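You operate a simulated robot arm through the tools that you are given. There is no shell and no other tool. Be economical: measure what you need, move in short steps, check, and stop when the job is done.

The job below is to be done with a simulated robot arm. You get a single attempt, and the scene is never put back.

TASK
Gauge short chain one for stretch and sort it.
Fine: lay it along the chain gauge, tag at the clamp; clamp, slide home, read, slide back, unclamp; 105 mm or less green tray, more orange tray.

Only the result counts: the job must be done as asked and must still hold three seconds after the hand-in. Knocking over, shifting, dropping, spilling or breaking anything else fails it.

THE ROBOT
A 6-joint arm with a two-finger parallel gripper, fixed in place. Base frame: the origin is at the foot of the arm, x ahead of it, y to its left, z up; the work surface is at about z = 0.905. Lengths are in m, angles in degrees, forces in N, time in s.
With the tool pointing down near the work surface it reaches from about 0.24 to 0.66 m from the base axis. Its first joint turns from -66.0 to 66.0 degrees. Payload 2.9 kg.
The TCP is the grasp point between the finger pads, 0.03 m short of the fingertips. In the tool frame z runs along the fingers and y along their closing line. The gripper opens to 0.11 m. The fingers are 0.02 m wide and 0.01 m thick; the gripper's body (0.048 by 0.112 m) begins 0.055 m behind the TCP.
Orientation is that of the tool frame in the base frame, as a unit quaternion [w, x, y, z]. With the fingers straight down and closing along the base's y, the tool's x points along the base's -x, its y along +y and its z along -z.

THE INTERFACE
- The arm moves only by the tool drive_tool. Its arguments are lists of equal length, an entry for each row: "xyz": the shift along the tool's x, y, z in m, a list of three; "rot": the turn, a rotation vector about the tool's x, y, z in degrees, a list of three; "claw": the gripper command, from -1 (fully open) to 1 (shut), values between in proportion. In form: {"xyz": [[x, y, z], ...], "rot": [[wx, wy, wz], ...], "claw": [claw, ...]}. A call has 1 to 12 rows; each row is the pose to reach, as a shift and turn from the pose commanded when the call began, along the tool's axes at that moment. Rows are played at 5 a second. More than 0.05 m and 8.6 degrees between two rows, or a gripper value outside its range, and nothing of the call is played. A pose out of reach is approached as far as the arm can. The call stops where the force on the tool passes 70 N (or 10 N more than at its start, if that is more) or the arm is blocked; 0.2 s more then pass. The fingers move at their own pace (about 0.108 m/s each) and stop on an object; they squeeze with about 28 N. The grip force told is the motor's: it shows also when the fingers shut on nothing. Time passes only in rows, and 0.2 s behind the last, so rows that repeat a pose let the fingers close. It gives the time, the measured TCP pose, the force on the tool (base axes), the opening and the grip force at its end, in the units of the frame above (readings bear some noise), with the torque about the TCP (base axes, N m) and any sound that the robot's microphone picked up, and new pictures: "show" is both (left out), scene, wrist or none.
- Cameras (640 x 400 px; columns grow to the right, rows downward): "scene" is fixed at [0.0855, 0.4415, 1.3835]; the picture's right is [-0.78, -0.62, 0.00], its down [-0.33, 0.42, -0.85] and it looks along [0.53, -0.66, -0.53] (base axes); focal length 318 px, centre (320, 200). "wrist" rides on the gripper at [0.072, 0.017, -0.103] in the tool frame; the picture's right is [-0.23, 0.97, 0.00], its down [-0.76, -0.18, -0.62] and it looks along [-0.61, -0.14, 0.78] (tool axes); focal length 222 px, centre (320, 200). There is no depth. A picture from a camera that has moved, and an enlarged one, comes with that camera's place and axes in the base frame and with its lens. The place of the scene camera against the robot may be out by one fixed shift of up to 0.025 m in any direction.
- enlarge(camera, box): a new picture of the part [left, top, right, bottom] of that camera's present view, enlarged. The clock stands still meanwhile.
- sign_off(): hands the job in; it is judged then, once.

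Work in short steps. Places have to be worked out from the pictures, the camera data and where the tool is seen: move nearer, look again, correct. Check each grasp and each placing, and mend what went wrong. You have 120 turns and 200 pictures in all, those below and enlarged ones among them. Open the gripper and draw the arm clear of the work before you hand the job in, unless the task says otherwise; then end with one line.

The tools are called after ">>>" by a JSON object that holds its "method" and its "body". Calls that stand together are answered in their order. drive_tool: Moves the arm, as the interface text tells. Its arguments: {"type":"object","properties":{"xyz":{"type":"array","items":{"type":"array","items":{"type":"number"}}},"rot":{"type":"array","items":{"type":"array","items":{"type":"number"}}},"claw":{"type":"array","items":{"type":"number"}},"show":{"type":"string","enum":["both","scene","wrist","none"]}},"required":["xyz","rot","claw"]} The other tools are called the same way: enlarge (camera, box) takes an enlarged picture of a part of a camera's view; sign_off () hands the job in.

At the start:

```text
time_s: 0.0
tool_pos: [0.3794, -0.0733, 1.2335]
orientation: [0.0, -0.001, 1.0, 0.001]
contact_force: [0.3, -0.4, -0.1]
torque: [0.01, 0.05, 0.03]
grip_width: 0.11
gripper_force: 0.0
```

scene: 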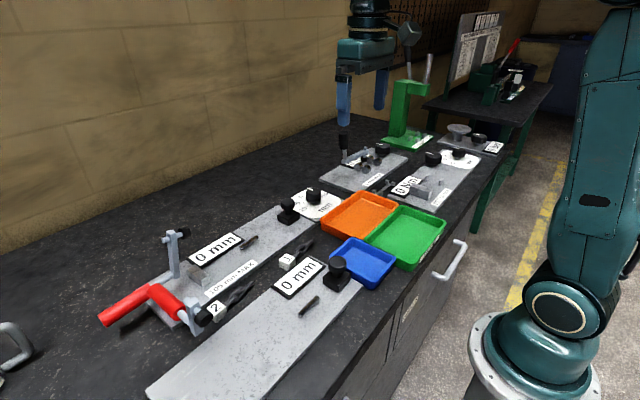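
wrist: 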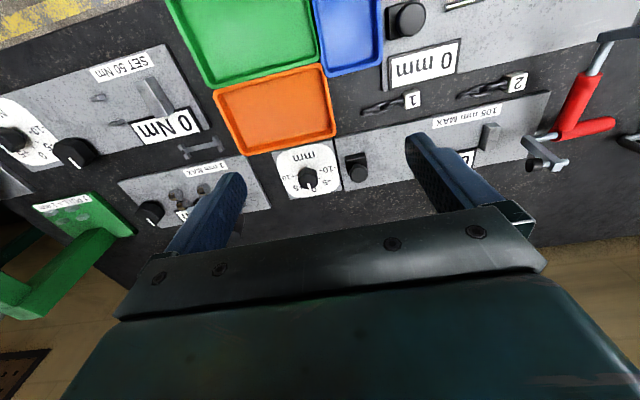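

The pictures show a gauge marked "105 mm MAX" with a red clamp, chain tags 1 and 2, and several other gauges. I'll enlarge the views of the gauge and chains to understand them.

>>> {"method": "enlarge", "body": {"camera": "scene", "box": [90, 180, 350, 345]}}

>>> {"method": "enlarge", "body": {"camera": "wrist", "box": [270, 20, 640, 220]}}

>>> {"method": "enlarge", "body": {"camera": "scene", "box": [310, 120, 520, 260]}}

```text
2.42 times, centred on (220, 262) of scene
camera zoom: at [0.0855, 0.4415, 1.3835], right [-0.78, -0.62, 0.0], down [-0.33, 0.42, -0.85], along [0.53, -0.66, -0.53], focal length 771 px, centre (562, 48)
```

zoom: 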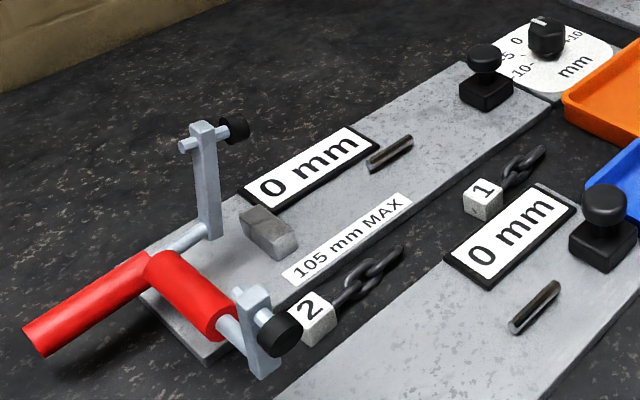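

```text
1.73 times, centred on (455, 120) of wrist
camera zoom: at [0.3063, -0.0567, 1.3374], right [0.23, 0.97, 0.0], down [0.76, -0.18, 0.62], along [0.61, -0.14, -0.78], focal length 384 px, centre (86, 338)
```

zoom: 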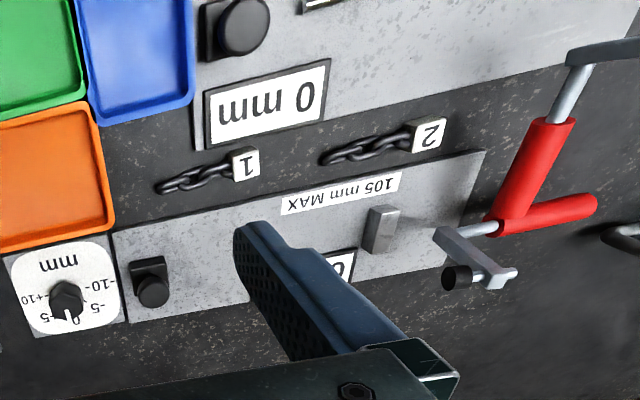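

```text
2.86 times, centred on (415, 190) of scene
camera zoom: at [0.0855, 0.4415, 1.3835], right [-0.78, -0.62, 0.0], down [-0.33, 0.42, -0.85], along [0.53, -0.66, -0.53], focal length 909 px, centre (49, 229)
```

zoom: 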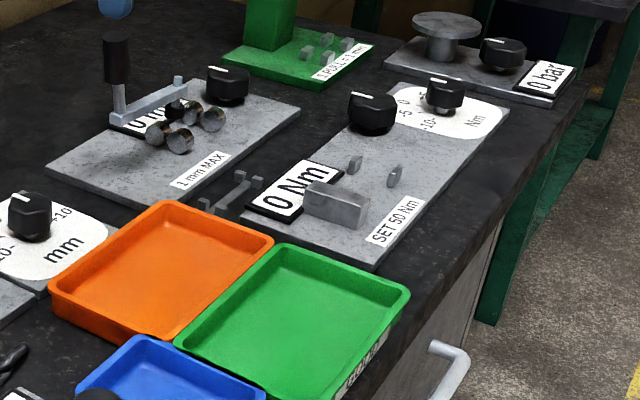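

I'll move to the left and a bit back/down, to view both "0 mm" plates and the clamp from above.

>>> {"method": "drive_tool", "body": {"xyz": [[0.015, 0.045, 0.01], [0.03, 0.09, 0.02], [0.045, 0.135, 0.03], [0.06, 0.18, 0.04], [0.08, 0.22, 0.05]], "rot": [[0, 0, 0], [0, 0, 0], [0, 0, 0], [0, 0, 0], [0, 0, 0]], "claw": [-1, -1, -1, -1, -1]}}

```text
time_s: 1.2
tool_pos: [0.2976, 0.1478, 1.1831]
orientation: [-0.001, 0.0, 1.0, -0.001]
contact_force: [-0.3, 0.1, -0.1]
torque: [0.0, 0.02, 0.0]
grip_width: 0.11
gripper_force: 0.0
camera wrist: at [0.2254, 0.1648, 1.2875], right [0.23, 0.97, 0.0], down [0.76, -0.18, 0.62], along [0.61, -0.14, -0.78], focal length 222 px, centre (320, 200)
```

scene: 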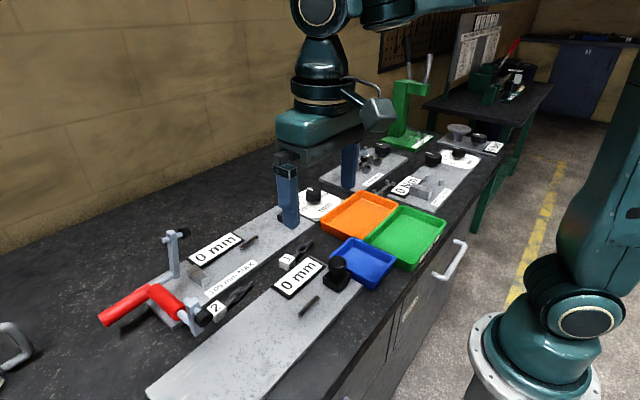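
wrist: 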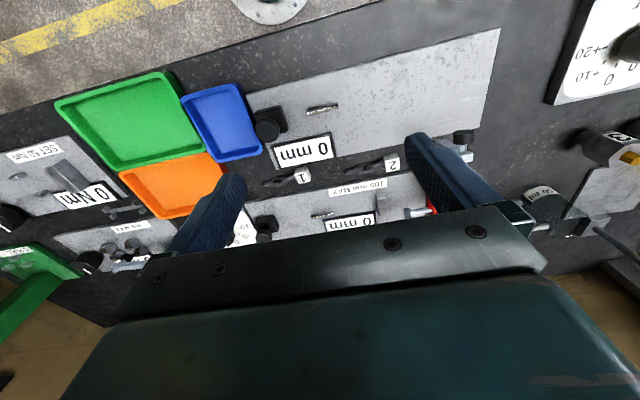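

There's more equipment further to the left. I enlarge parts to identify them.

>>> {"method": "enlarge", "body": {"camera": "wrist", "box": [230, 90, 500, 250]}}

>>> {"method": "enlarge", "body": {"camera": "wrist", "box": [400, 40, 640, 280]}}

```text
2.37 times, centred on (365, 170) of wrist
camera zoom: at [0.2254, 0.1648, 1.2875], right [0.23, 0.97, 0.0], down [0.76, -0.18, 0.62], along [0.61, -0.14, -0.78], focal length 526 px, centre (213, 271)
```

zoom: 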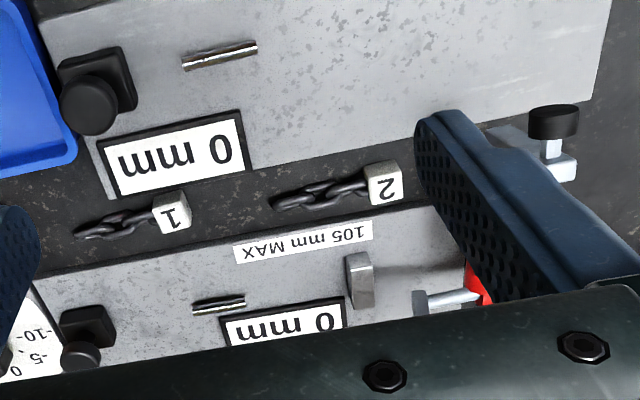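

```text
1.67 times, centred on (520, 160) of wrist
camera zoom: at [0.2254, 0.1648, 1.2875], right [0.23, 0.97, 0.0], down [0.76, -0.18, 0.62], along [0.61, -0.14, -0.78], focal length 370 px, centre (-13, 267)
```

zoom: 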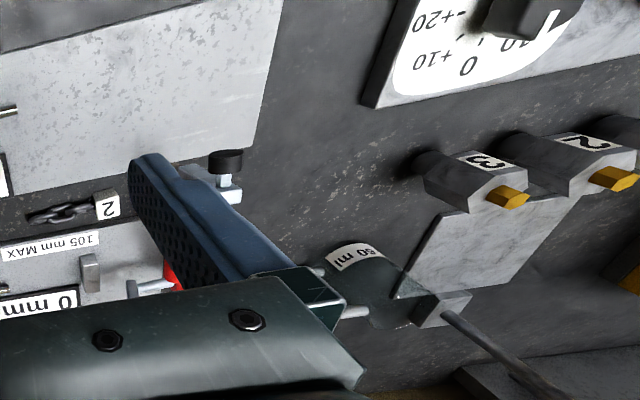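

I look closely at the clamp with the scene camera.

>>> {"method": "enlarge", "body": {"camera": "scene", "box": [90, 220, 250, 340]}}

>>> {"method": "enlarge", "body": {"camera": "scene", "box": [180, 180, 360, 320]}}

```text
3.33 times, centred on (170, 280) of scene
camera zoom: at [0.0855, 0.4415, 1.3834], right [-0.78, -0.62, 0.0], down [-0.33, 0.42, -0.85], along [0.53, -0.66, -0.53], focal length 1061 px, centre (820, -67)
```

zoom: 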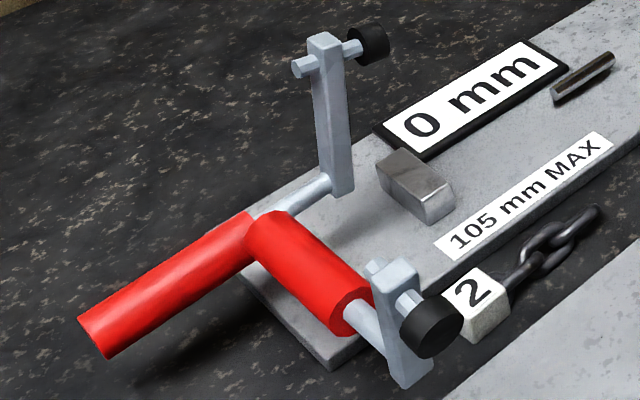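

```text
2.86 times, centred on (270, 250) of scene
camera zoom: at [0.0855, 0.4415, 1.3834], right [-0.78, -0.62, 0.0], down [-0.33, 0.42, -0.85], along [0.53, -0.66, -0.53], focal length 909 px, centre (463, 57)
```

zoom: 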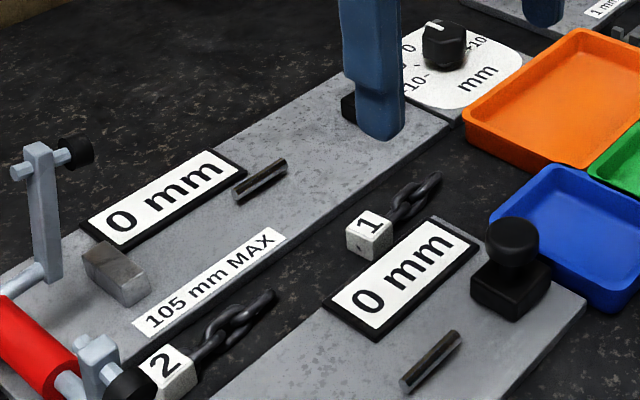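

The clamp hardware has two red handles; I move the wrist camera above the clamp area for a direct top view.

>>> {"method": "drive_tool", "body": {"xyz": [[-0.035, 0.025, -0.01], [-0.07, 0.05, -0.02], [-0.105, 0.075, -0.03], [-0.14, 0.1, -0.04], [-0.17, 0.12, -0.04]], "rot": [[0, 0, 0], [0, 0, 0], [0, 0, 0], [0, 0, 0], [0, 0, 0]], "claw": [-1, -1, -1, -1, -1]}}

```text
time_s: 2.4
tool_pos: [0.4684, 0.2687, 1.2226]
orientation: [-0.001, 0.0, 1.0, 0.0]
contact_force: [-0.6, -0.3, 0.4]
torque: [-0.02, 0.0, 0.02]
grip_width: 0.1097
gripper_force: 0.1
camera wrist: at [0.3971, 0.2841, 1.3277], right [0.23, 0.97, 0.0], down [0.76, -0.18, 0.62], along [0.61, -0.14, -0.78], focal length 222 px, centre (320, 200)
```

scene: 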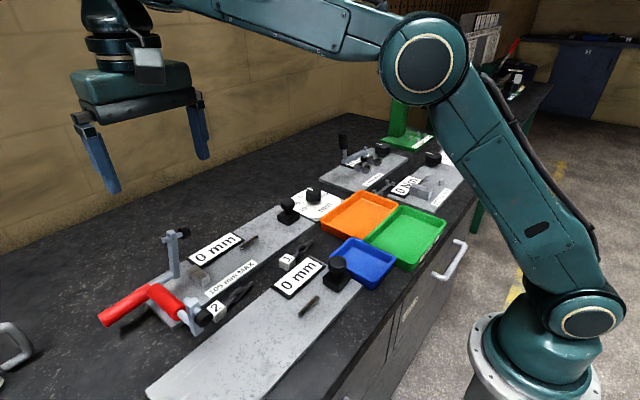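
wrist: 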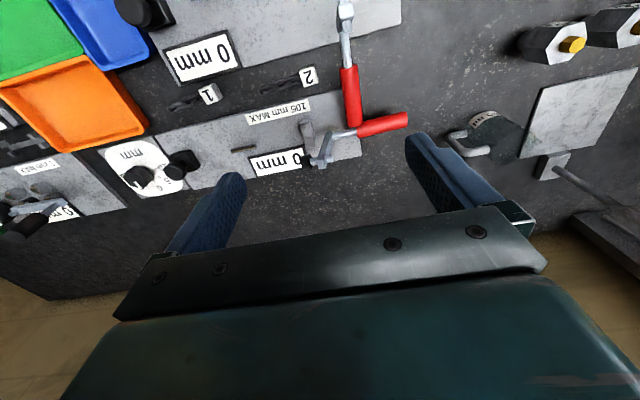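

>>> {"method": "enlarge", "body": {"camera": "wrist", "box": [220, 0, 440, 190]}}

>>> {"method": "enlarge", "body": {"camera": "wrist", "box": [100, 60, 330, 220]}}

```text
2.11 times, centred on (330, 95) of wrist
camera zoom: at [0.3971, 0.2841, 1.3277], right [0.23, 0.97, 0.0], down [0.76, -0.18, 0.62], along [0.61, -0.14, -0.78], focal length 468 px, centre (299, 421)
```

zoom: 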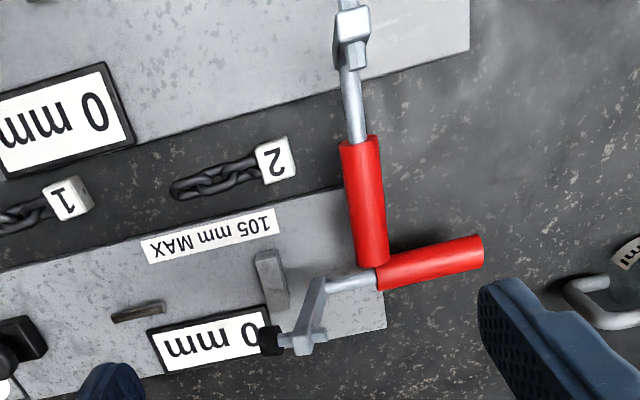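

```text
2.50 times, centred on (215, 140) of wrist
camera zoom: at [0.3971, 0.2841, 1.3277], right [0.23, 0.97, 0.0], down [0.76, -0.18, 0.62], along [0.61, -0.14, -0.78], focal length 555 px, centre (582, 350)
```

zoom: 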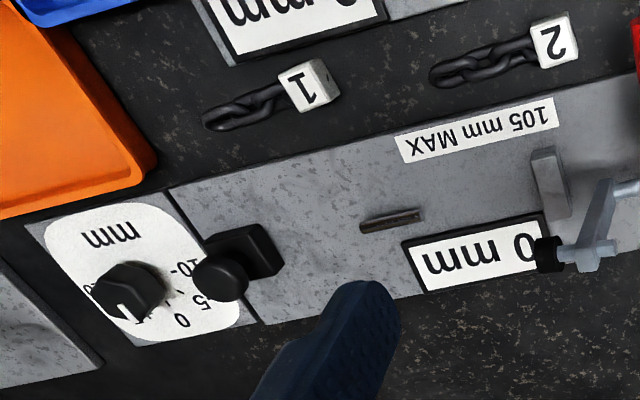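

To understand the two levers I need a side view: I'll pull back, lower and tilt the tool forward so the wrist camera looks horizontally at the clamps.

>>> {"method": "drive_tool", "body": {"xyz": [[0.034, 0, 0.0], [0.068, 0, 0.01], [0.102, 0, 0.03], [0.136, 0, 0.055], [0.17, 0, 0.08], [0.2, 0, 0.11]], "rot": [[0, -8, 0], [0, -16, 0], [0, -24, 0], [0, -32, 0], [0, -40, 0], [0, -48, 0]], "claw": [-1, -1, -1, -1, -1, -1]}}

```text
time_s: 3.8
tool_pos: [0.3972, 0.3655, 1.3156]
orientation: [0.291, 0.001, 0.957, -0.003]
contact_force: [-0.4, 0.3, 0.6]
torque: [0.01, 0.02, -0.03]
grip_width: 0.1101
gripper_force: 0.0
out of reach, approached as far as the arm can: row 1, 2, 3, 4, 5, 6
camera wrist: at [0.2796, 0.3836, 1.36], right [0.19, 0.97, 0.12], down [0.28, -0.17, 0.94], along [0.94, -0.15, -0.31], focal length 222 px, centre (320, 200)
```

scene: 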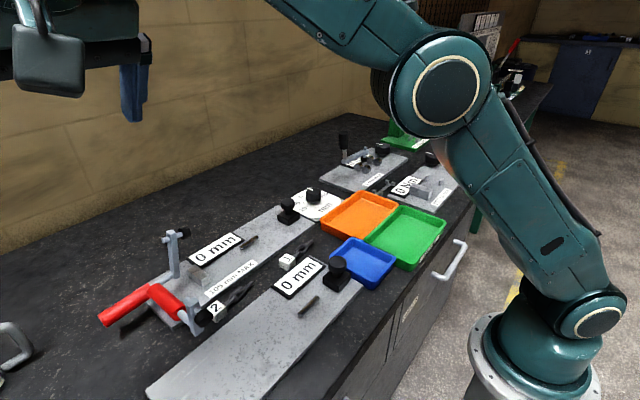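
wrist: 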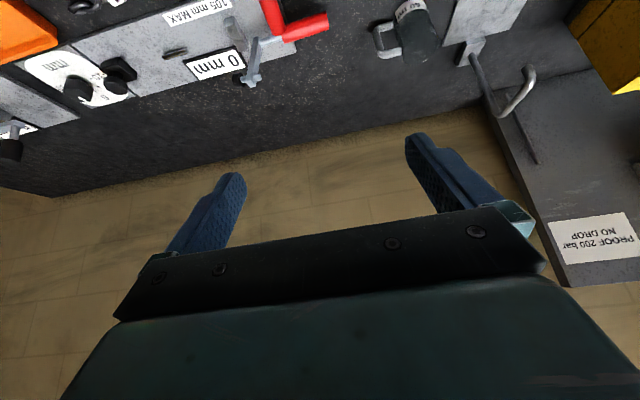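

The tilt was limited, but the pose is safe. I lower the tool in small steps with the current tilt to look at the clamps from the side.

>>> {"method": "drive_tool", "body": {"xyz": [[0.03, -0.015, 0.028], [0.06, -0.03, 0.056], [0.09, -0.045, 0.084], [0.12, -0.06, 0.112], [0.15, -0.075, 0.138]], "rot": [[0, 0, 0], [0, 0, 0], [0, 0, 0], [0, 0, 0], [0, 0, 0]], "claw": [-1, -1, -1, -1, -1]}}

```text
time_s: 5.0
tool_pos: [0.4181, 0.3955, 1.2757]
orientation: [0.29, 0.001, 0.957, -0.004]
contact_force: [0.2, -0.3, -0.9]
torque: [0.02, -0.02, -0.02]
grip_width: 0.1101
gripper_force: 0.0
out of reach, approached as far as the arm can: row 1, 2, 3, 4, 5
camera wrist: at [0.3016, 0.4128, 1.3214], right [0.19, 0.97, 0.12], down [0.29, -0.17, 0.94], along [0.94, -0.15, -0.31], focal length 222 px, centre (320, 200)
```

scene: 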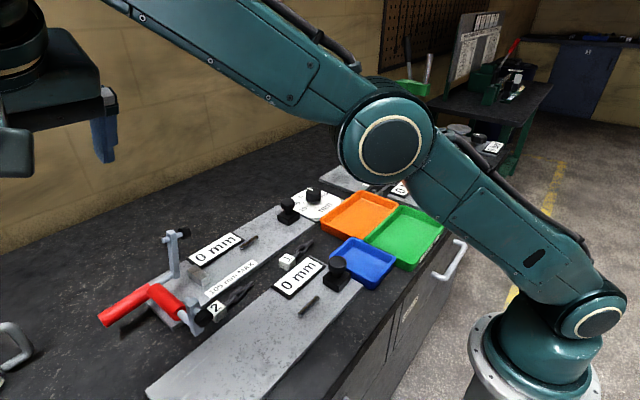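
wrist: 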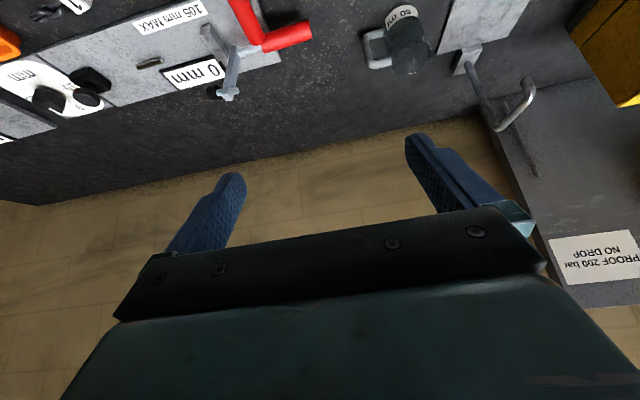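

The wrist pitch appears to be at its limit, and the arm drifts. I untilt to vertical first.

>>> {"method": "drive_tool", "body": {"xyz": [[0, 0, 0], [0, 0, 0], [0, 0, 0], [0, 0, 0], [0, 0, 0]], "rot": [[0, 8, 0], [0, 16, 0], [0, 24, 0], [0, 31, 0], [0, 34, 0]], "claw": [-1, -1, -1, -1, -1], "show": "wrist"}}

```text
time_s: 6.2
tool_pos: [0.3949, 0.384, 1.2568]
orientation: [0.004, 0.002, 1.0, -0.003]
contact_force: [0.6, 1.0, -0.1]
torque: [0.03, -0.03, -0.01]
grip_width: 0.11
gripper_force: 0.1
out of reach, approached as far as the arm can: row 3, 4, 5
camera wrist: at [0.3226, 0.4011, 1.3606], right [0.23, 0.97, 0.0], down [0.76, -0.18, 0.63], along [0.61, -0.15, -0.78], focal length 222 px, centre (320, 200)
```

wrist: 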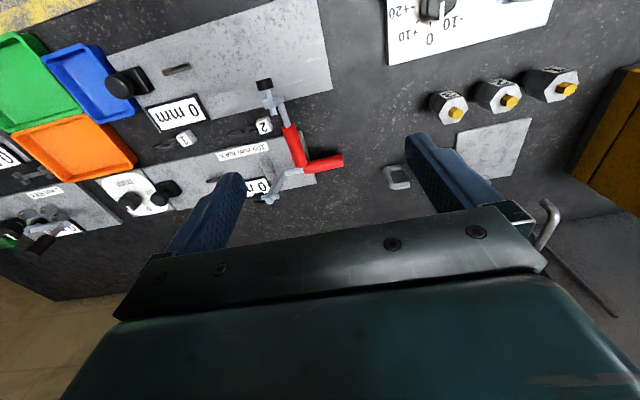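

Vertical again. I enlarge the clamp from this angle, which sees it from the left-back.

>>> {"method": "enlarge", "body": {"camera": "wrist", "box": [210, 60, 370, 220]}}

```text
2.50 times, centred on (290, 140) of wrist
camera zoom: at [0.3226, 0.4011, 1.3606], right [0.23, 0.97, 0.0], down [0.76, -0.18, 0.63], along [0.61, -0.15, -0.78], focal length 555 px, centre (395, 350)
```

zoom: 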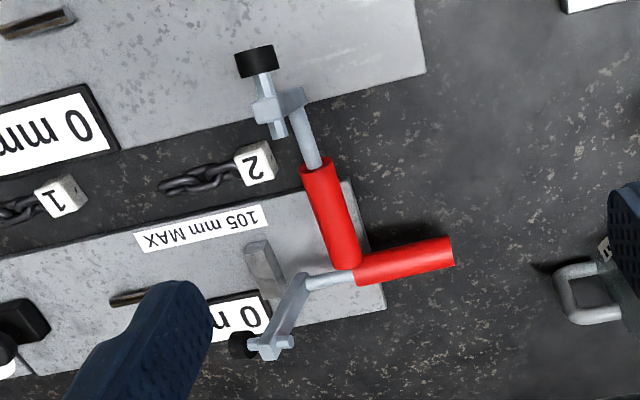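

I'll go for a low side view from the right-front with the fingers closed (so they block less).

>>> {"method": "drive_tool", "body": {"xyz": [[0.03, -0.035, 0.0], [0.06, -0.07, 0.01], [0.095, -0.105, 0.02], [0.095, -0.15, 0.03], [0.095, -0.19, 0.05], [0.095, -0.23, 0.07], [0.095, -0.264, 0.1], [0.095, -0.264, 0.14], [0.095, -0.264, 0.177]], "rot": [[0, 0, 0], [0, 0, 0], [0, 0, 0], [0, 0, 0], [0, 0, 0], [0, 0, 0], [0, 0, 0], [0, 0, 0], [0, 0, 0]], "claw": [0, 0.5, 1, 1, 1, 1, 1, 1, 1], "show": "wrist"}}

>>> {"method": "enlarge", "body": {"camera": "wrist", "box": [400, 60, 640, 280]}}

```text
refused: row 3 steps farther than a row can; nothing moved
```

```text
1.82 times, centred on (520, 170) of wrist
camera zoom: at [0.3226, 0.4011, 1.3606], right [0.23, 0.97, 0.0], down [0.76, -0.18, 0.63], along [0.61, -0.15, -0.78], focal length 404 px, centre (-44, 254)
```

zoom: 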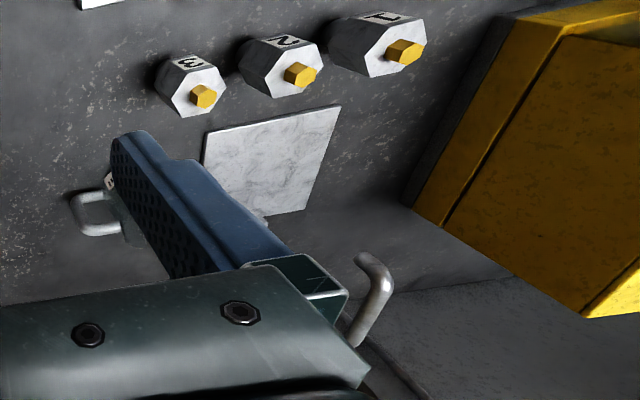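

A step was slightly too long; I resend with shorter steps.

>>> {"method": "drive_tool", "body": {"xyz": [[0.03, -0.035, 0.0], [0.06, -0.07, 0.01], [0.09, -0.105, 0.02], [0.095, -0.15, 0.03], [0.095, -0.19, 0.05], [0.095, -0.23, 0.07], [0.095, -0.264, 0.1], [0.095, -0.264, 0.14], [0.095, -0.264, 0.177]], "rot": [[0, 0, 0], [0, 0, 0], [0, 0, 0], [0, 0, 0], [0, 0, 0], [0, 0, 0], [0, 0, 0], [0, 0, 0], [0, 0, 0]], "claw": [0, 0.5, 1, 1, 1, 1, 1, 1, 1], "show": "wrist"}}

>>> {"method": "enlarge", "body": {"camera": "wrist", "box": [400, 60, 640, 280]}}

```text
time_s: 8.2
tool_pos: [0.2992, 0.1183, 1.0825]
orientation: [-0.002, 0.001, 1.0, -0.003]
contact_force: [0.8, 0.2, -0.5]
torque: [0.0, -0.01, 0.01]
grip_width: 0.0
gripper_force: 28.0
camera wrist: at [0.2279, 0.1356, 1.1859], right [0.23, 0.97, -0.01], down [0.76, -0.18, 0.62], along [0.6, -0.15, -0.78], focal length 222 px, centre (320, 200)
```

wrist: 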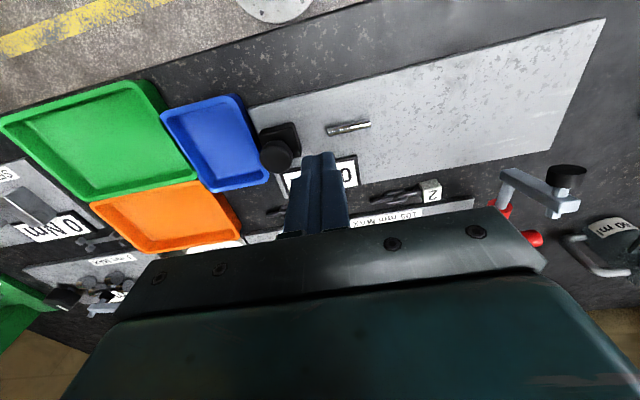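

```text
1.82 times, centred on (520, 170) of wrist
camera zoom: at [0.2279, 0.1356, 1.1859], right [0.23, 0.97, -0.01], down [0.76, -0.18, 0.62], along [0.6, -0.15, -0.78], focal length 404 px, centre (-44, 254)
```

zoom: 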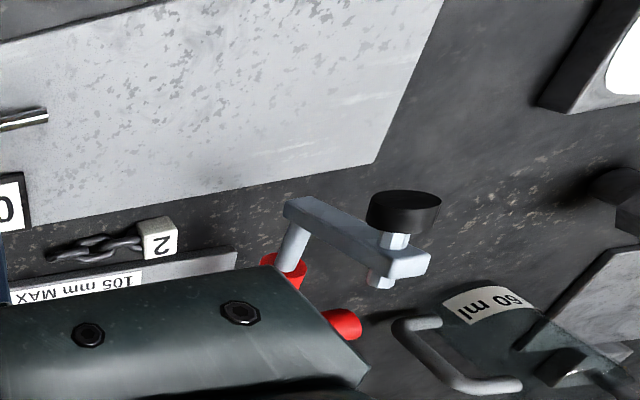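

Lever B's arm stands by the near plate; lever A belongs to the 105 mm gauge. Now I go up and over the 105 mm gauge for a close top view of its block, pin and slider.

>>> {"method": "drive_tool", "body": {"xyz": [[-0.02, 0, -0.04], [-0.06, -0.01, -0.06], [-0.11, -0.02, -0.06], [-0.16, -0.02, -0.06], [-0.21, -0.02, -0.06], [-0.25, -0.02, -0.05], [-0.27, -0.02, -0.04]], "rot": [[0, 0, 0], [0, 0, 0], [0, 0, 0], [0, 0, 0], [0, 0, 0], [0, 0, 0], [0, 0, 0]], "claw": [1, 1, 1, 1, 1, 1, 1], "show": "wrist"}}

>>> {"method": "enlarge", "body": {"camera": "wrist", "box": [160, 0, 480, 200]}}

```text
refused: row 3 steps farther than a row can; nothing moved
```

```text
2.00 times, centred on (320, 100) of wrist
camera zoom: at [0.2279, 0.1356, 1.1859], right [0.23, 0.97, -0.01], down [0.76, -0.18, 0.62], along [0.6, -0.15, -0.78], focal length 444 px, centre (320, 400)
```

zoom: 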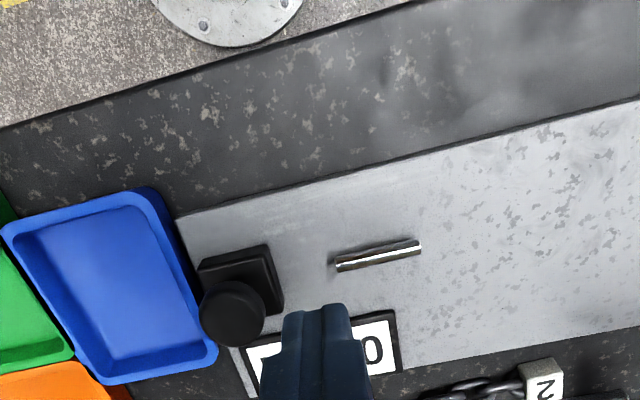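

Again too-long rows; I resend with ≤0.047 m per row.

>>> {"method": "drive_tool", "body": {"xyz": [[-0.02, 0, -0.04], [-0.06, -0.01, -0.06], [-0.105, -0.015, -0.06], [-0.15, -0.02, -0.06], [-0.195, -0.02, -0.06], [-0.235, -0.02, -0.05], [-0.27, -0.02, -0.04]], "rot": [[0, 0, 0], [0, 0, 0], [0, 0, 0], [0, 0, 0], [0, 0, 0], [0, 0, 0], [0, 0, 0]], "claw": [1, 1, 1, 1, 1, 1, 1], "show": "wrist"}}

```text
time_s: 9.8
tool_pos: [0.5701, 0.096, 1.121]
orientation: [-0.002, 0.002, 1.0, -0.003]
contact_force: [-0.1, -0.1, -0.6]
torque: [0.03, 0.02, -0.05]
grip_width: 0.0
gripper_force: 27.8
camera wrist: at [0.4987, 0.1147, 1.225], right [0.23, 0.97, -0.01], down [0.76, -0.18, 0.62], along [0.6, -0.15, -0.78], focal length 222 px, centre (320, 200)
```

wrist: 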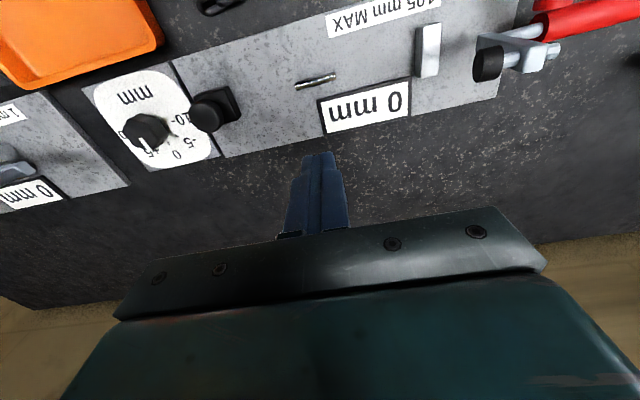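

>>> {"method": "enlarge", "body": {"camera": "wrist", "box": [280, 0, 580, 180]}}

>>> {"method": "enlarge", "body": {"camera": "wrist", "box": [70, 40, 350, 200]}}

```text
2.13 times, centred on (430, 90) of wrist
camera zoom: at [0.4987, 0.1147, 1.225], right [0.23, 0.97, -0.01], down [0.76, -0.18, 0.62], along [0.6, -0.15, -0.78], focal length 474 px, centre (85, 435)
```

zoom: 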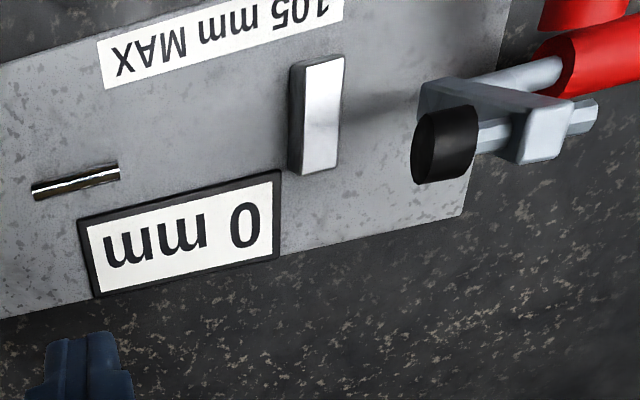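

```text
2.29 times, centred on (210, 120) of wrist
camera zoom: at [0.4987, 0.1147, 1.225], right [0.23, 0.97, -0.01], down [0.76, -0.18, 0.62], along [0.6, -0.15, -0.78], focal length 508 px, centre (571, 383)
```

zoom: 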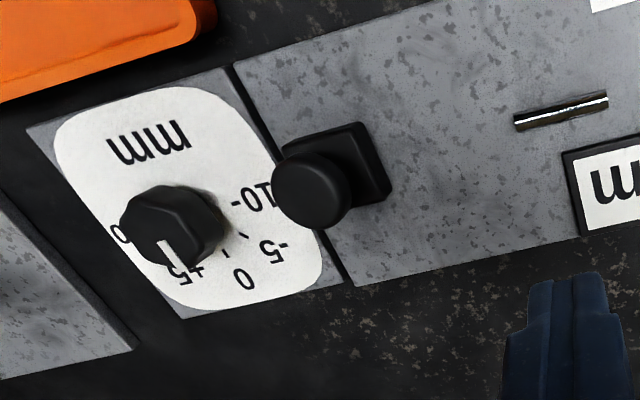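

The dial next to the gauge seems to point at about +5 – I'll check it from straight above later. Now I yaw the tool by 90° and go above chain 1 for a closer look before grasping the tag.

>>> {"method": "drive_tool", "body": {"xyz": [[0.01, 0, 0], [0.02, 0, 0], [0.03, 0, 0], [0.04, 0, 0], [0.05, 0, 0], [0.06, 0, 0.0], [0.07, 0, 0.0], [0.085, 0.005, 0.01], [0.1, 0.01, 0.02], [0.11, 0.014, 0.03], [0.121, 0.014, 0.04]], "rot": [[0, 0, -8.2], [0, 0, -16.4], [0, 0, -24.6], [0, 0, -32.8], [0, 0, -41], [0, 0, -49.2], [0, 0, -57.4], [0, 0, -65.6], [0, 0, -73.8], [0, 0, -82], [0, 0, -90]], "claw": [0.1, 0.1, 0.1, 0.1, 0.1, 0.1, 0.1, 0.1, 0.1, 0.1, 0.1], "show": "wrist"}}

>>> {"method": "enlarge", "body": {"camera": "wrist", "box": [200, 0, 440, 150]}}

```text
time_s: 12.2
tool_pos: [0.4485, 0.1109, 1.0812]
orientation: [-0.004, -0.706, 0.708, 0.0]
contact_force: [-0.6, 0.4, 0.8]
torque: [0.02, 0.02, -0.01]
grip_width: 0.0498
gripper_force: 0.1
camera wrist: at [0.4326, 0.039, 1.1865], right [-0.97, 0.23, 0.0], down [0.18, 0.77, 0.62], along [0.14, 0.6, -0.79], focal length 222 px, centre (320, 200)
```

wrist: 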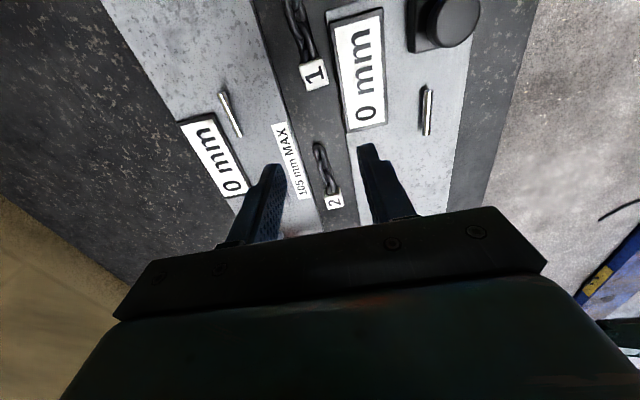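

```text
2.67 times, centred on (320, 75) of wrist
camera zoom: at [0.4326, 0.039, 1.1865], right [-0.97, 0.23, 0.0], down [0.18, 0.77, 0.62], along [0.14, 0.6, -0.79], focal length 592 px, centre (320, 533)
```

zoom: 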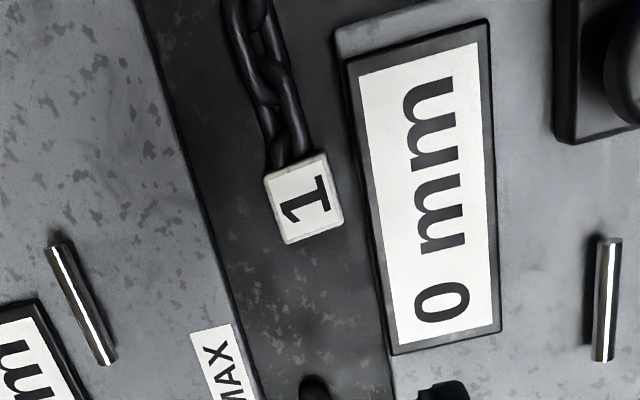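

Tag 1's top centre is at about (0.447, 0.075), the near plate's edge only ~8 mm away in −x. I descend to just above the tag with a narrow, slightly yawed opening, then check.

>>> {"method": "drive_tool", "body": {"xyz": [[0.012, 0, 0.03], [0.024, -0.002, 0.06], [0.036, -0.003, 0.09], [0.036, -0.003, 0.115], [0.036, -0.003, 0.115]], "rot": [[0, 0, -2], [0, 0, -4], [0, 0, -5], [0, 0, -5], [0, 0, -5]], "claw": [0.34, 0.34, 0.34, 0.34, 0.34]}}

>>> {"method": "enlarge", "body": {"camera": "wrist", "box": [220, 60, 420, 230]}}

>>> {"method": "enlarge", "body": {"camera": "scene", "box": [230, 200, 370, 300]}}

```text
time_s: 13.4
tool_pos: [0.4507, 0.0753, 0.9664]
orientation: [0.003, 0.736, -0.677, 0.0]
contact_force: [0.4, -0.6, -0.6]
torque: [-0.01, 0.04, -0.02]
grip_width: 0.0362
gripper_force: 0.1
camera wrist: at [0.4408, 0.0017, 1.0708], right [-0.99, 0.14, 0.0], down [0.12, 0.78, 0.62], along [0.09, 0.61, -0.79], focal length 222 px, centre (320, 200)
```

scene: 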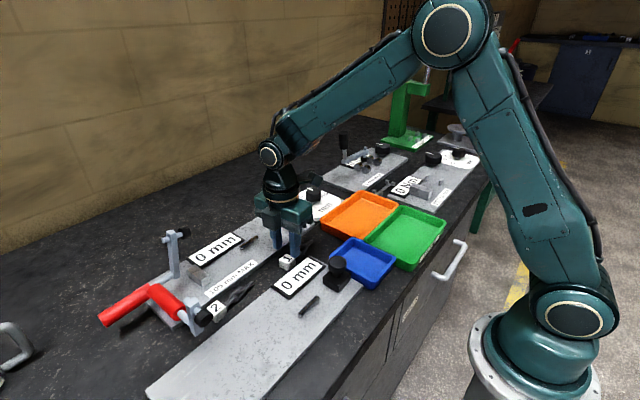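
wrist: 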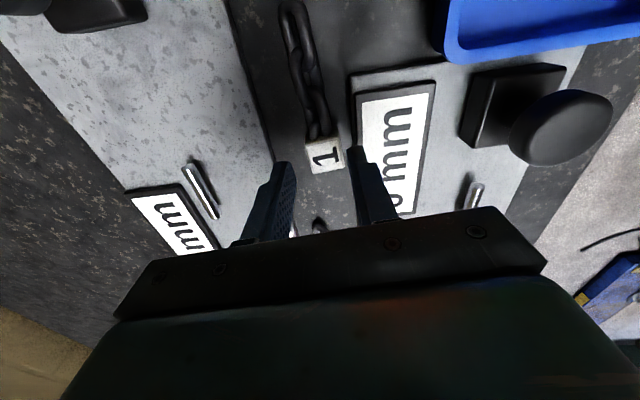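

```text
2.35 times, centred on (320, 145) of wrist
camera zoom: at [0.4408, 0.0017, 1.0708], right [-0.99, 0.14, 0.0], down [0.12, 0.78, 0.62], along [0.09, 0.61, -0.79], focal length 523 px, centre (320, 329)
```

zoom: 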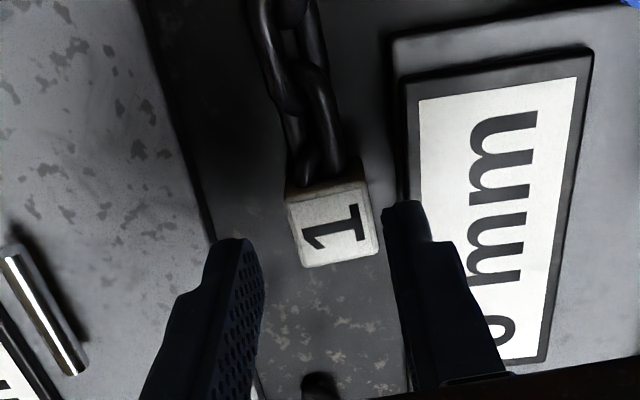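

```text
4.00 times, centred on (300, 250) of scene
camera zoom: at [0.0855, 0.4415, 1.3835], right [-0.78, -0.62, 0.0], down [-0.33, 0.42, -0.85], along [0.53, -0.66, -0.53], focal length 1273 px, centre (400, 0)
```

zoom: 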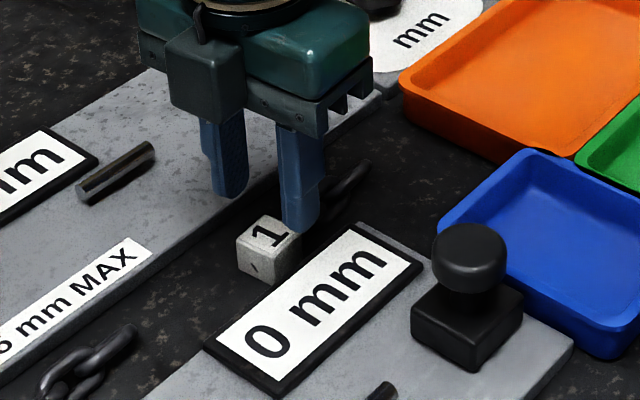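

The fingers straddle the tag with ~2 mm clearance. I descend about 14 mm (tips ≈0.922) and check force before closing.

>>> {"method": "drive_tool", "body": {"xyz": [[0, 0, 0.007], [0, 0, 0.0145]], "rot": [[0, 0, 0], [0, 0, 0]], "claw": [0.34, 0.34], "show": "none"}}

>>> {"method": "enlarge", "body": {"camera": "scene", "box": [260, 220, 330, 280]}}

```text
time_s: 14.0
tool_pos: [0.451, 0.0746, 0.9517]
orientation: [0.003, 0.736, -0.677, 0.0]
contact_force: [0.0, -0.1, 0.2]
torque: [-0.02, 0.0, -0.02]
grip_width: 0.0362
gripper_force: 0.1
```

```text
6.67 times, centred on (295, 250) of scene
camera zoom: at [0.0855, 0.4415, 1.3835], right [-0.78, -0.62, 0.0], down [-0.33, 0.42, -0.85], along [0.53, -0.66, -0.53], focal length 2121 px, centre (487, -133)
```

zoom: 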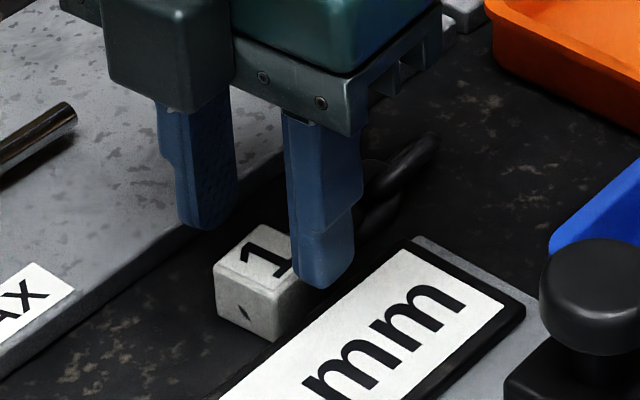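

No contact yet, the finger is beside the tag. I close on the tag.

>>> {"method": "drive_tool", "body": {"xyz": [[0, 0, 0], [0, 0, 0], [0, 0, 0]], "rot": [[0, 0, 0], [0, 0, 0], [0, 0, 0]], "claw": [0.6, 1, 1], "show": "wrist"}}

>>> {"method": "enlarge", "body": {"camera": "scene", "box": [260, 220, 330, 280]}}

```text
time_s: 14.8
tool_pos: [0.4513, 0.0743, 0.9519]
orientation: [0.003, 0.736, -0.677, 0.001]
contact_force: [-0.5, 0.0, -0.9]
torque: [0.03, -0.01, 0.0]
grip_width: 0.0001
gripper_force: 27.7
camera wrist: at [0.441, 0.0017, 1.0569], right [-0.99, 0.15, 0.0], down [0.12, 0.78, 0.62], along [0.09, 0.61, -0.79], focal length 222 px, centre (320, 200)
```

wrist: 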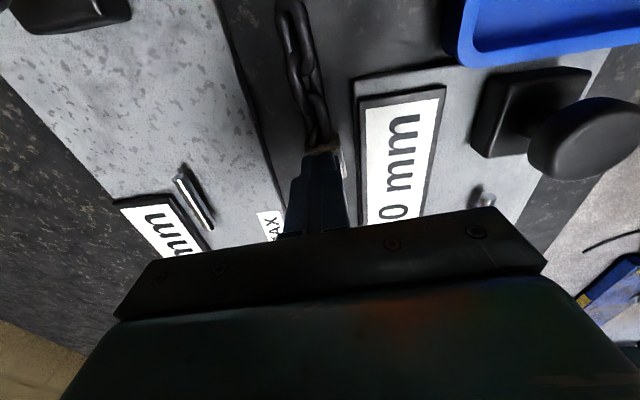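

```text
6.67 times, centred on (295, 250) of scene
camera zoom: at [0.0855, 0.4415, 1.3835], right [-0.78, -0.62, 0.0], down [-0.33, 0.42, -0.85], along [0.53, -0.66, -0.53], focal length 2121 px, centre (487, -133)
```

zoom: 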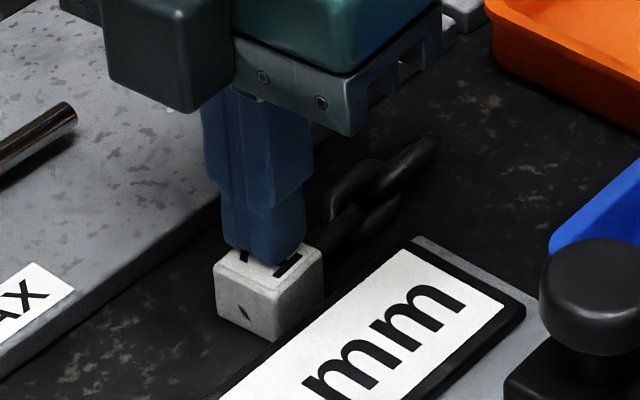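

The fingers closed just above the tag – its top is near z≈0.92. I reopen and descend another 8 mm slowly, watching for contact with the near plate.

>>> {"method": "drive_tool", "body": {"xyz": [[0, 0, -0.002], [0, -0.001, -0.002], [0, -0.001, 0.003], [0, -0.001, 0.006], [0, -0.001, 0.008]], "rot": [[0, 0, 0], [0, 0, -1], [0, 0, -2], [0, 0, -2], [0, 0, -2]], "claw": [0.34, 0.34, 0.34, 0.34, 0.34], "show": "wrist"}}

>>> {"method": "enlarge", "body": {"camera": "scene", "box": [260, 220, 330, 280]}}

```text
time_s: 16.0
tool_pos: [0.453, 0.0755, 0.945]
orientation: [0.004, 0.748, -0.664, 0.0]
contact_force: [0.2, -0.5, -0.5]
torque: [0.01, -0.01, -0.02]
grip_width: 0.0363
gripper_force: 0.0
camera wrist: at [0.4445, 0.001, 1.0488], right [-0.99, 0.11, 0.0], down [0.09, 0.78, 0.62], along [0.07, 0.61, -0.79], focal length 222 px, centre (320, 200)
```

wrist: 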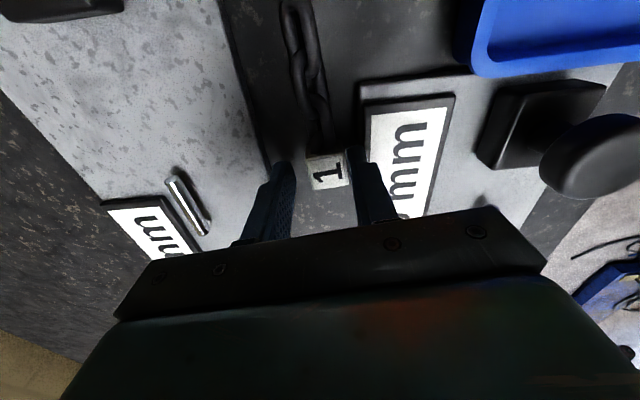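

```text
6.67 times, centred on (295, 250) of scene
camera zoom: at [0.0855, 0.4415, 1.3835], right [-0.78, -0.62, 0.0], down [-0.33, 0.42, -0.85], along [0.53, -0.66, -0.53], focal length 2121 px, centre (487, -133)
```

zoom: 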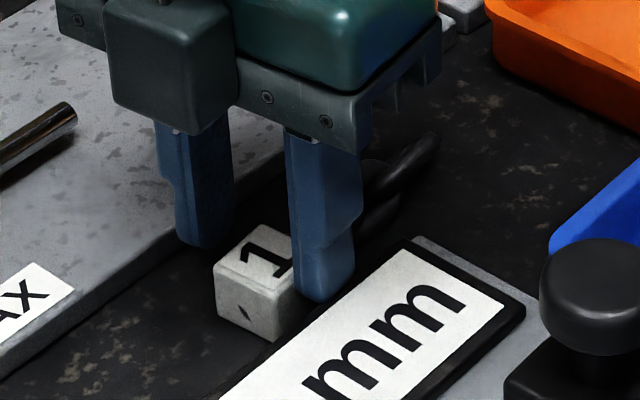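

Still no contact at tips ≈0.915, finger beside the tag. I close now.

>>> {"method": "drive_tool", "body": {"xyz": [[0, 0, 0], [0, 0, 0], [0, 0, 0]], "rot": [[0, 0, 0], [0, 0, 0], [0, 0, 0]], "claw": [0.6, 1, 1], "show": "none"}}

>>> {"method": "enlarge", "body": {"camera": "scene", "box": [260, 220, 330, 280]}}

```text
time_s: 16.8
tool_pos: [0.4511, 0.0744, 0.9443]
orientation: [0.004, 0.749, -0.663, 0.001]
contact_force: [-1.3, -0.6, 0.3]
torque: [-0.01, 0.09, -0.02]
grip_width: 0.0251
gripper_force: 27.8
```

```text
6.67 times, centred on (295, 250) of scene
camera zoom: at [0.0855, 0.4415, 1.3835], right [-0.78, -0.62, 0.0], down [-0.33, 0.42, -0.85], along [0.53, -0.66, -0.53], focal length 2121 px, centre (487, -133)
```

zoom: 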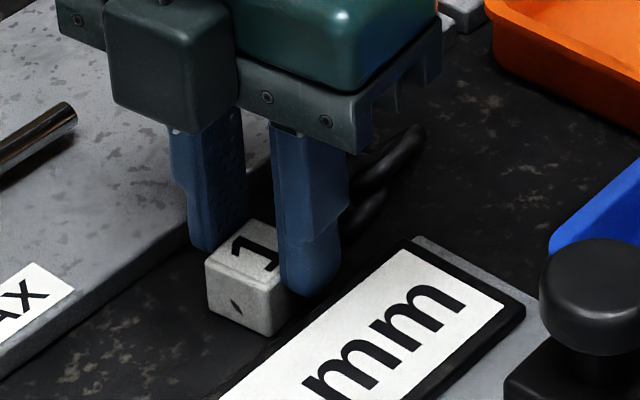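

Gripped (25 mm). For a deeper hold I drag the tag 6 mm toward +x, reopen a little, lower 6 mm and close again.

>>> {"method": "drive_tool", "body": {"xyz": [[0, -0.003, 0], [0, -0.006, 0], [0, -0.006, 0], [0, -0.006, 0.003], [0, -0.006, 0.006], [0, -0.006, 0.006], [0, -0.006, 0.006], [0, -0.006, 0.006]], "rot": [[0, 0, 0], [0, 0, 0], [0, 0, 0], [0, 0, 0], [0, 0, 0], [0, 0, 0], [0, 0, 0], [0, 0, 0]], "claw": [1, 1, 0.42, 0.42, 0.42, 1, 1, 1], "show": "wrist"}}

>>> {"method": "enlarge", "body": {"camera": "scene", "box": [260, 220, 330, 280]}}

```text
time_s: 18.6
tool_pos: [0.4577, 0.0759, 0.9396]
orientation: [0.004, 0.748, -0.664, 0.001]
contact_force: [-1.0, -0.7, 3.2]
torque: [-0.11, 0.03, -0.04]
grip_width: 0.0253
gripper_force: 28.7
camera wrist: at [0.4505, 0.0021, 1.0429], right [-0.99, 0.11, 0.0], down [0.09, 0.78, 0.62], along [0.07, 0.61, -0.79], focal length 222 px, centre (320, 200)
```

wrist: 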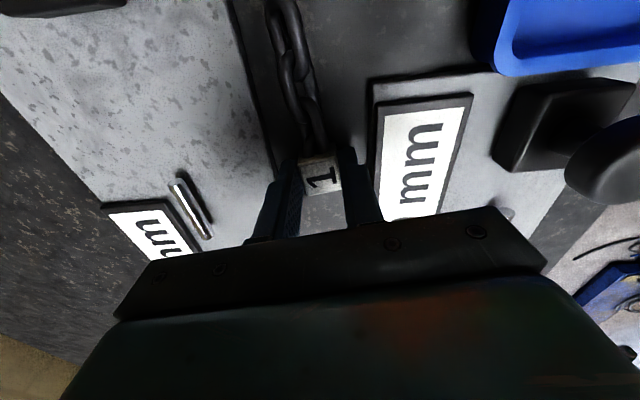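

```text
6.67 times, centred on (295, 250) of scene
camera zoom: at [0.0855, 0.4415, 1.3835], right [-0.78, -0.62, 0.0], down [-0.33, 0.42, -0.85], along [0.53, -0.66, -0.53], focal length 2121 px, centre (487, -133)
```

zoom: 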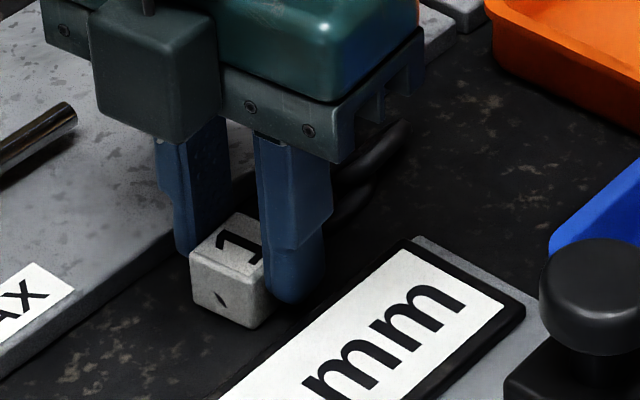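

Firm grip. I lift straight up and look at how the chain hangs.

>>> {"method": "drive_tool", "body": {"xyz": [[0, 0, -0.02], [0, 0, -0.05], [0, 0, -0.09], [0, 0, -0.13], [0, 0, -0.16], [0, 0, -0.16], [0, 0, -0.16]], "rot": [[0, 0, 0], [0, 0, 0], [0, 0, 0], [0, 0, 0], [0, 0, 0], [0, 0, 0], [0, 0, 0]], "claw": [1, 1, 1, 1, 1, 1, 1]}}

>>> {"method": "enlarge", "body": {"camera": "scene", "box": [210, 130, 370, 260]}}

```text
time_s: 20.2
tool_pos: [0.4595, 0.0767, 1.0981]
orientation: [0.004, 0.748, -0.664, 0.001]
contact_force: [-0.6, 0.5, -1.6]
torque: [0.03, 0.0, 0.03]
grip_width: 0.0254
gripper_force: 28.5
camera wrist: at [0.4512, 0.0031, 1.2026], right [-0.99, 0.11, 0.0], down [0.09, 0.78, 0.62], along [0.07, 0.61, -0.79], focal length 222 px, centre (320, 200)
```

scene: 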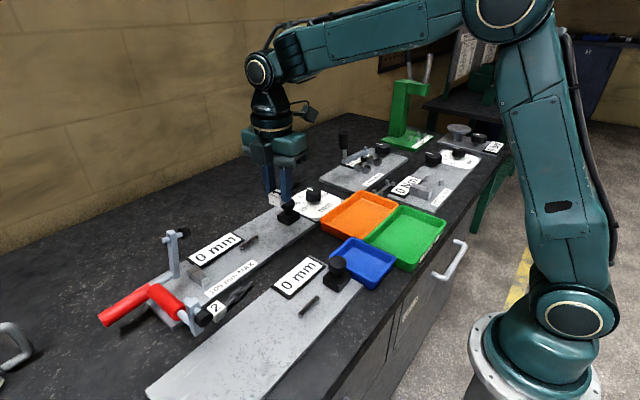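
wrist: 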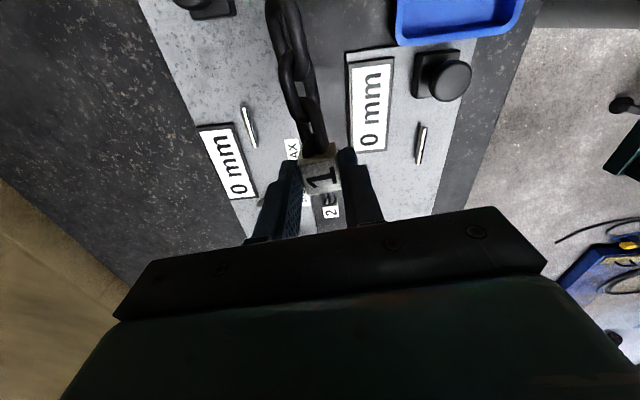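

```text
3.08 times, centred on (290, 195) of scene
camera zoom: at [0.0856, 0.4415, 1.3835], right [-0.78, -0.62, 0.0], down [-0.33, 0.42, -0.85], along [0.53, -0.66, -0.53], focal length 979 px, centre (412, 215)
```

zoom: 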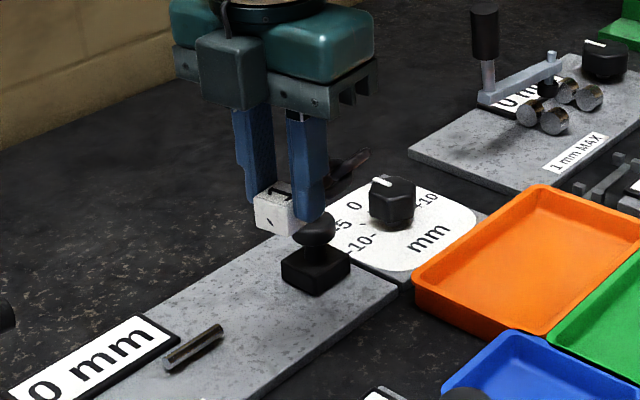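

The chain is a rigid piece and sticks out level from the tag – convenient. I straighten the yaw and move beside the gauge's block at height to inspect block, pin and clamp geometry.

>>> {"method": "drive_tool", "body": {"xyz": [[-0.03, -0.014, 0], [-0.06, -0.028, 0], [-0.0887, -0.0414, 0], [-0.0887, -0.0414, 0]], "rot": [[0, 0, 2.5], [0, 0, 5], [0, 0, 6.8], [0, 0, 6.8]], "claw": [1, 1, 1, 1], "show": "wrist"}}

>>> {"method": "enlarge", "body": {"camera": "wrist", "box": [120, 0, 360, 230]}}

```text
time_s: 21.2
tool_pos: [0.4891, 0.1697, 1.0979]
orientation: [-0.004, -0.707, 0.707, -0.001]
contact_force: [-0.1, 0.0, -0.9]
torque: [0.01, 0.0, -0.02]
grip_width: 0.0254
gripper_force: 28.3
camera wrist: at [0.4738, 0.0985, 1.2019], right [-0.97, 0.23, 0.0], down [0.18, 0.77, 0.62], along [0.14, 0.6, -0.79], focal length 222 px, centre (320, 200)
```

wrist: 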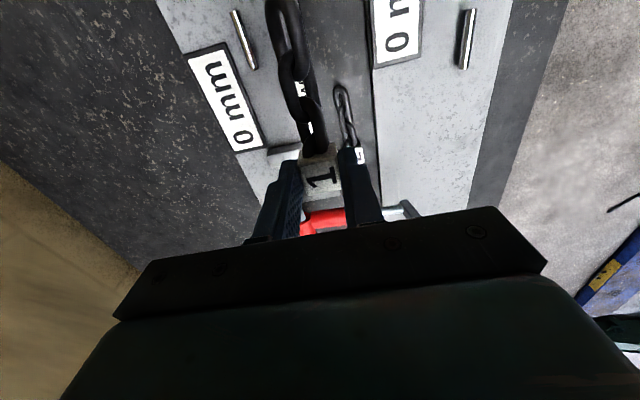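

```text
1.74 times, centred on (240, 115) of wrist
camera zoom: at [0.4738, 0.0985, 1.2019], right [-0.97, 0.23, 0.0], down [0.18, 0.77, 0.62], along [0.14, 0.6, -0.79], focal length 386 px, centre (459, 348)
```

zoom: 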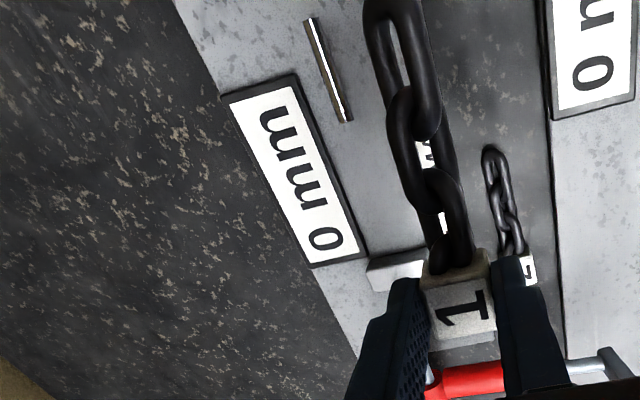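

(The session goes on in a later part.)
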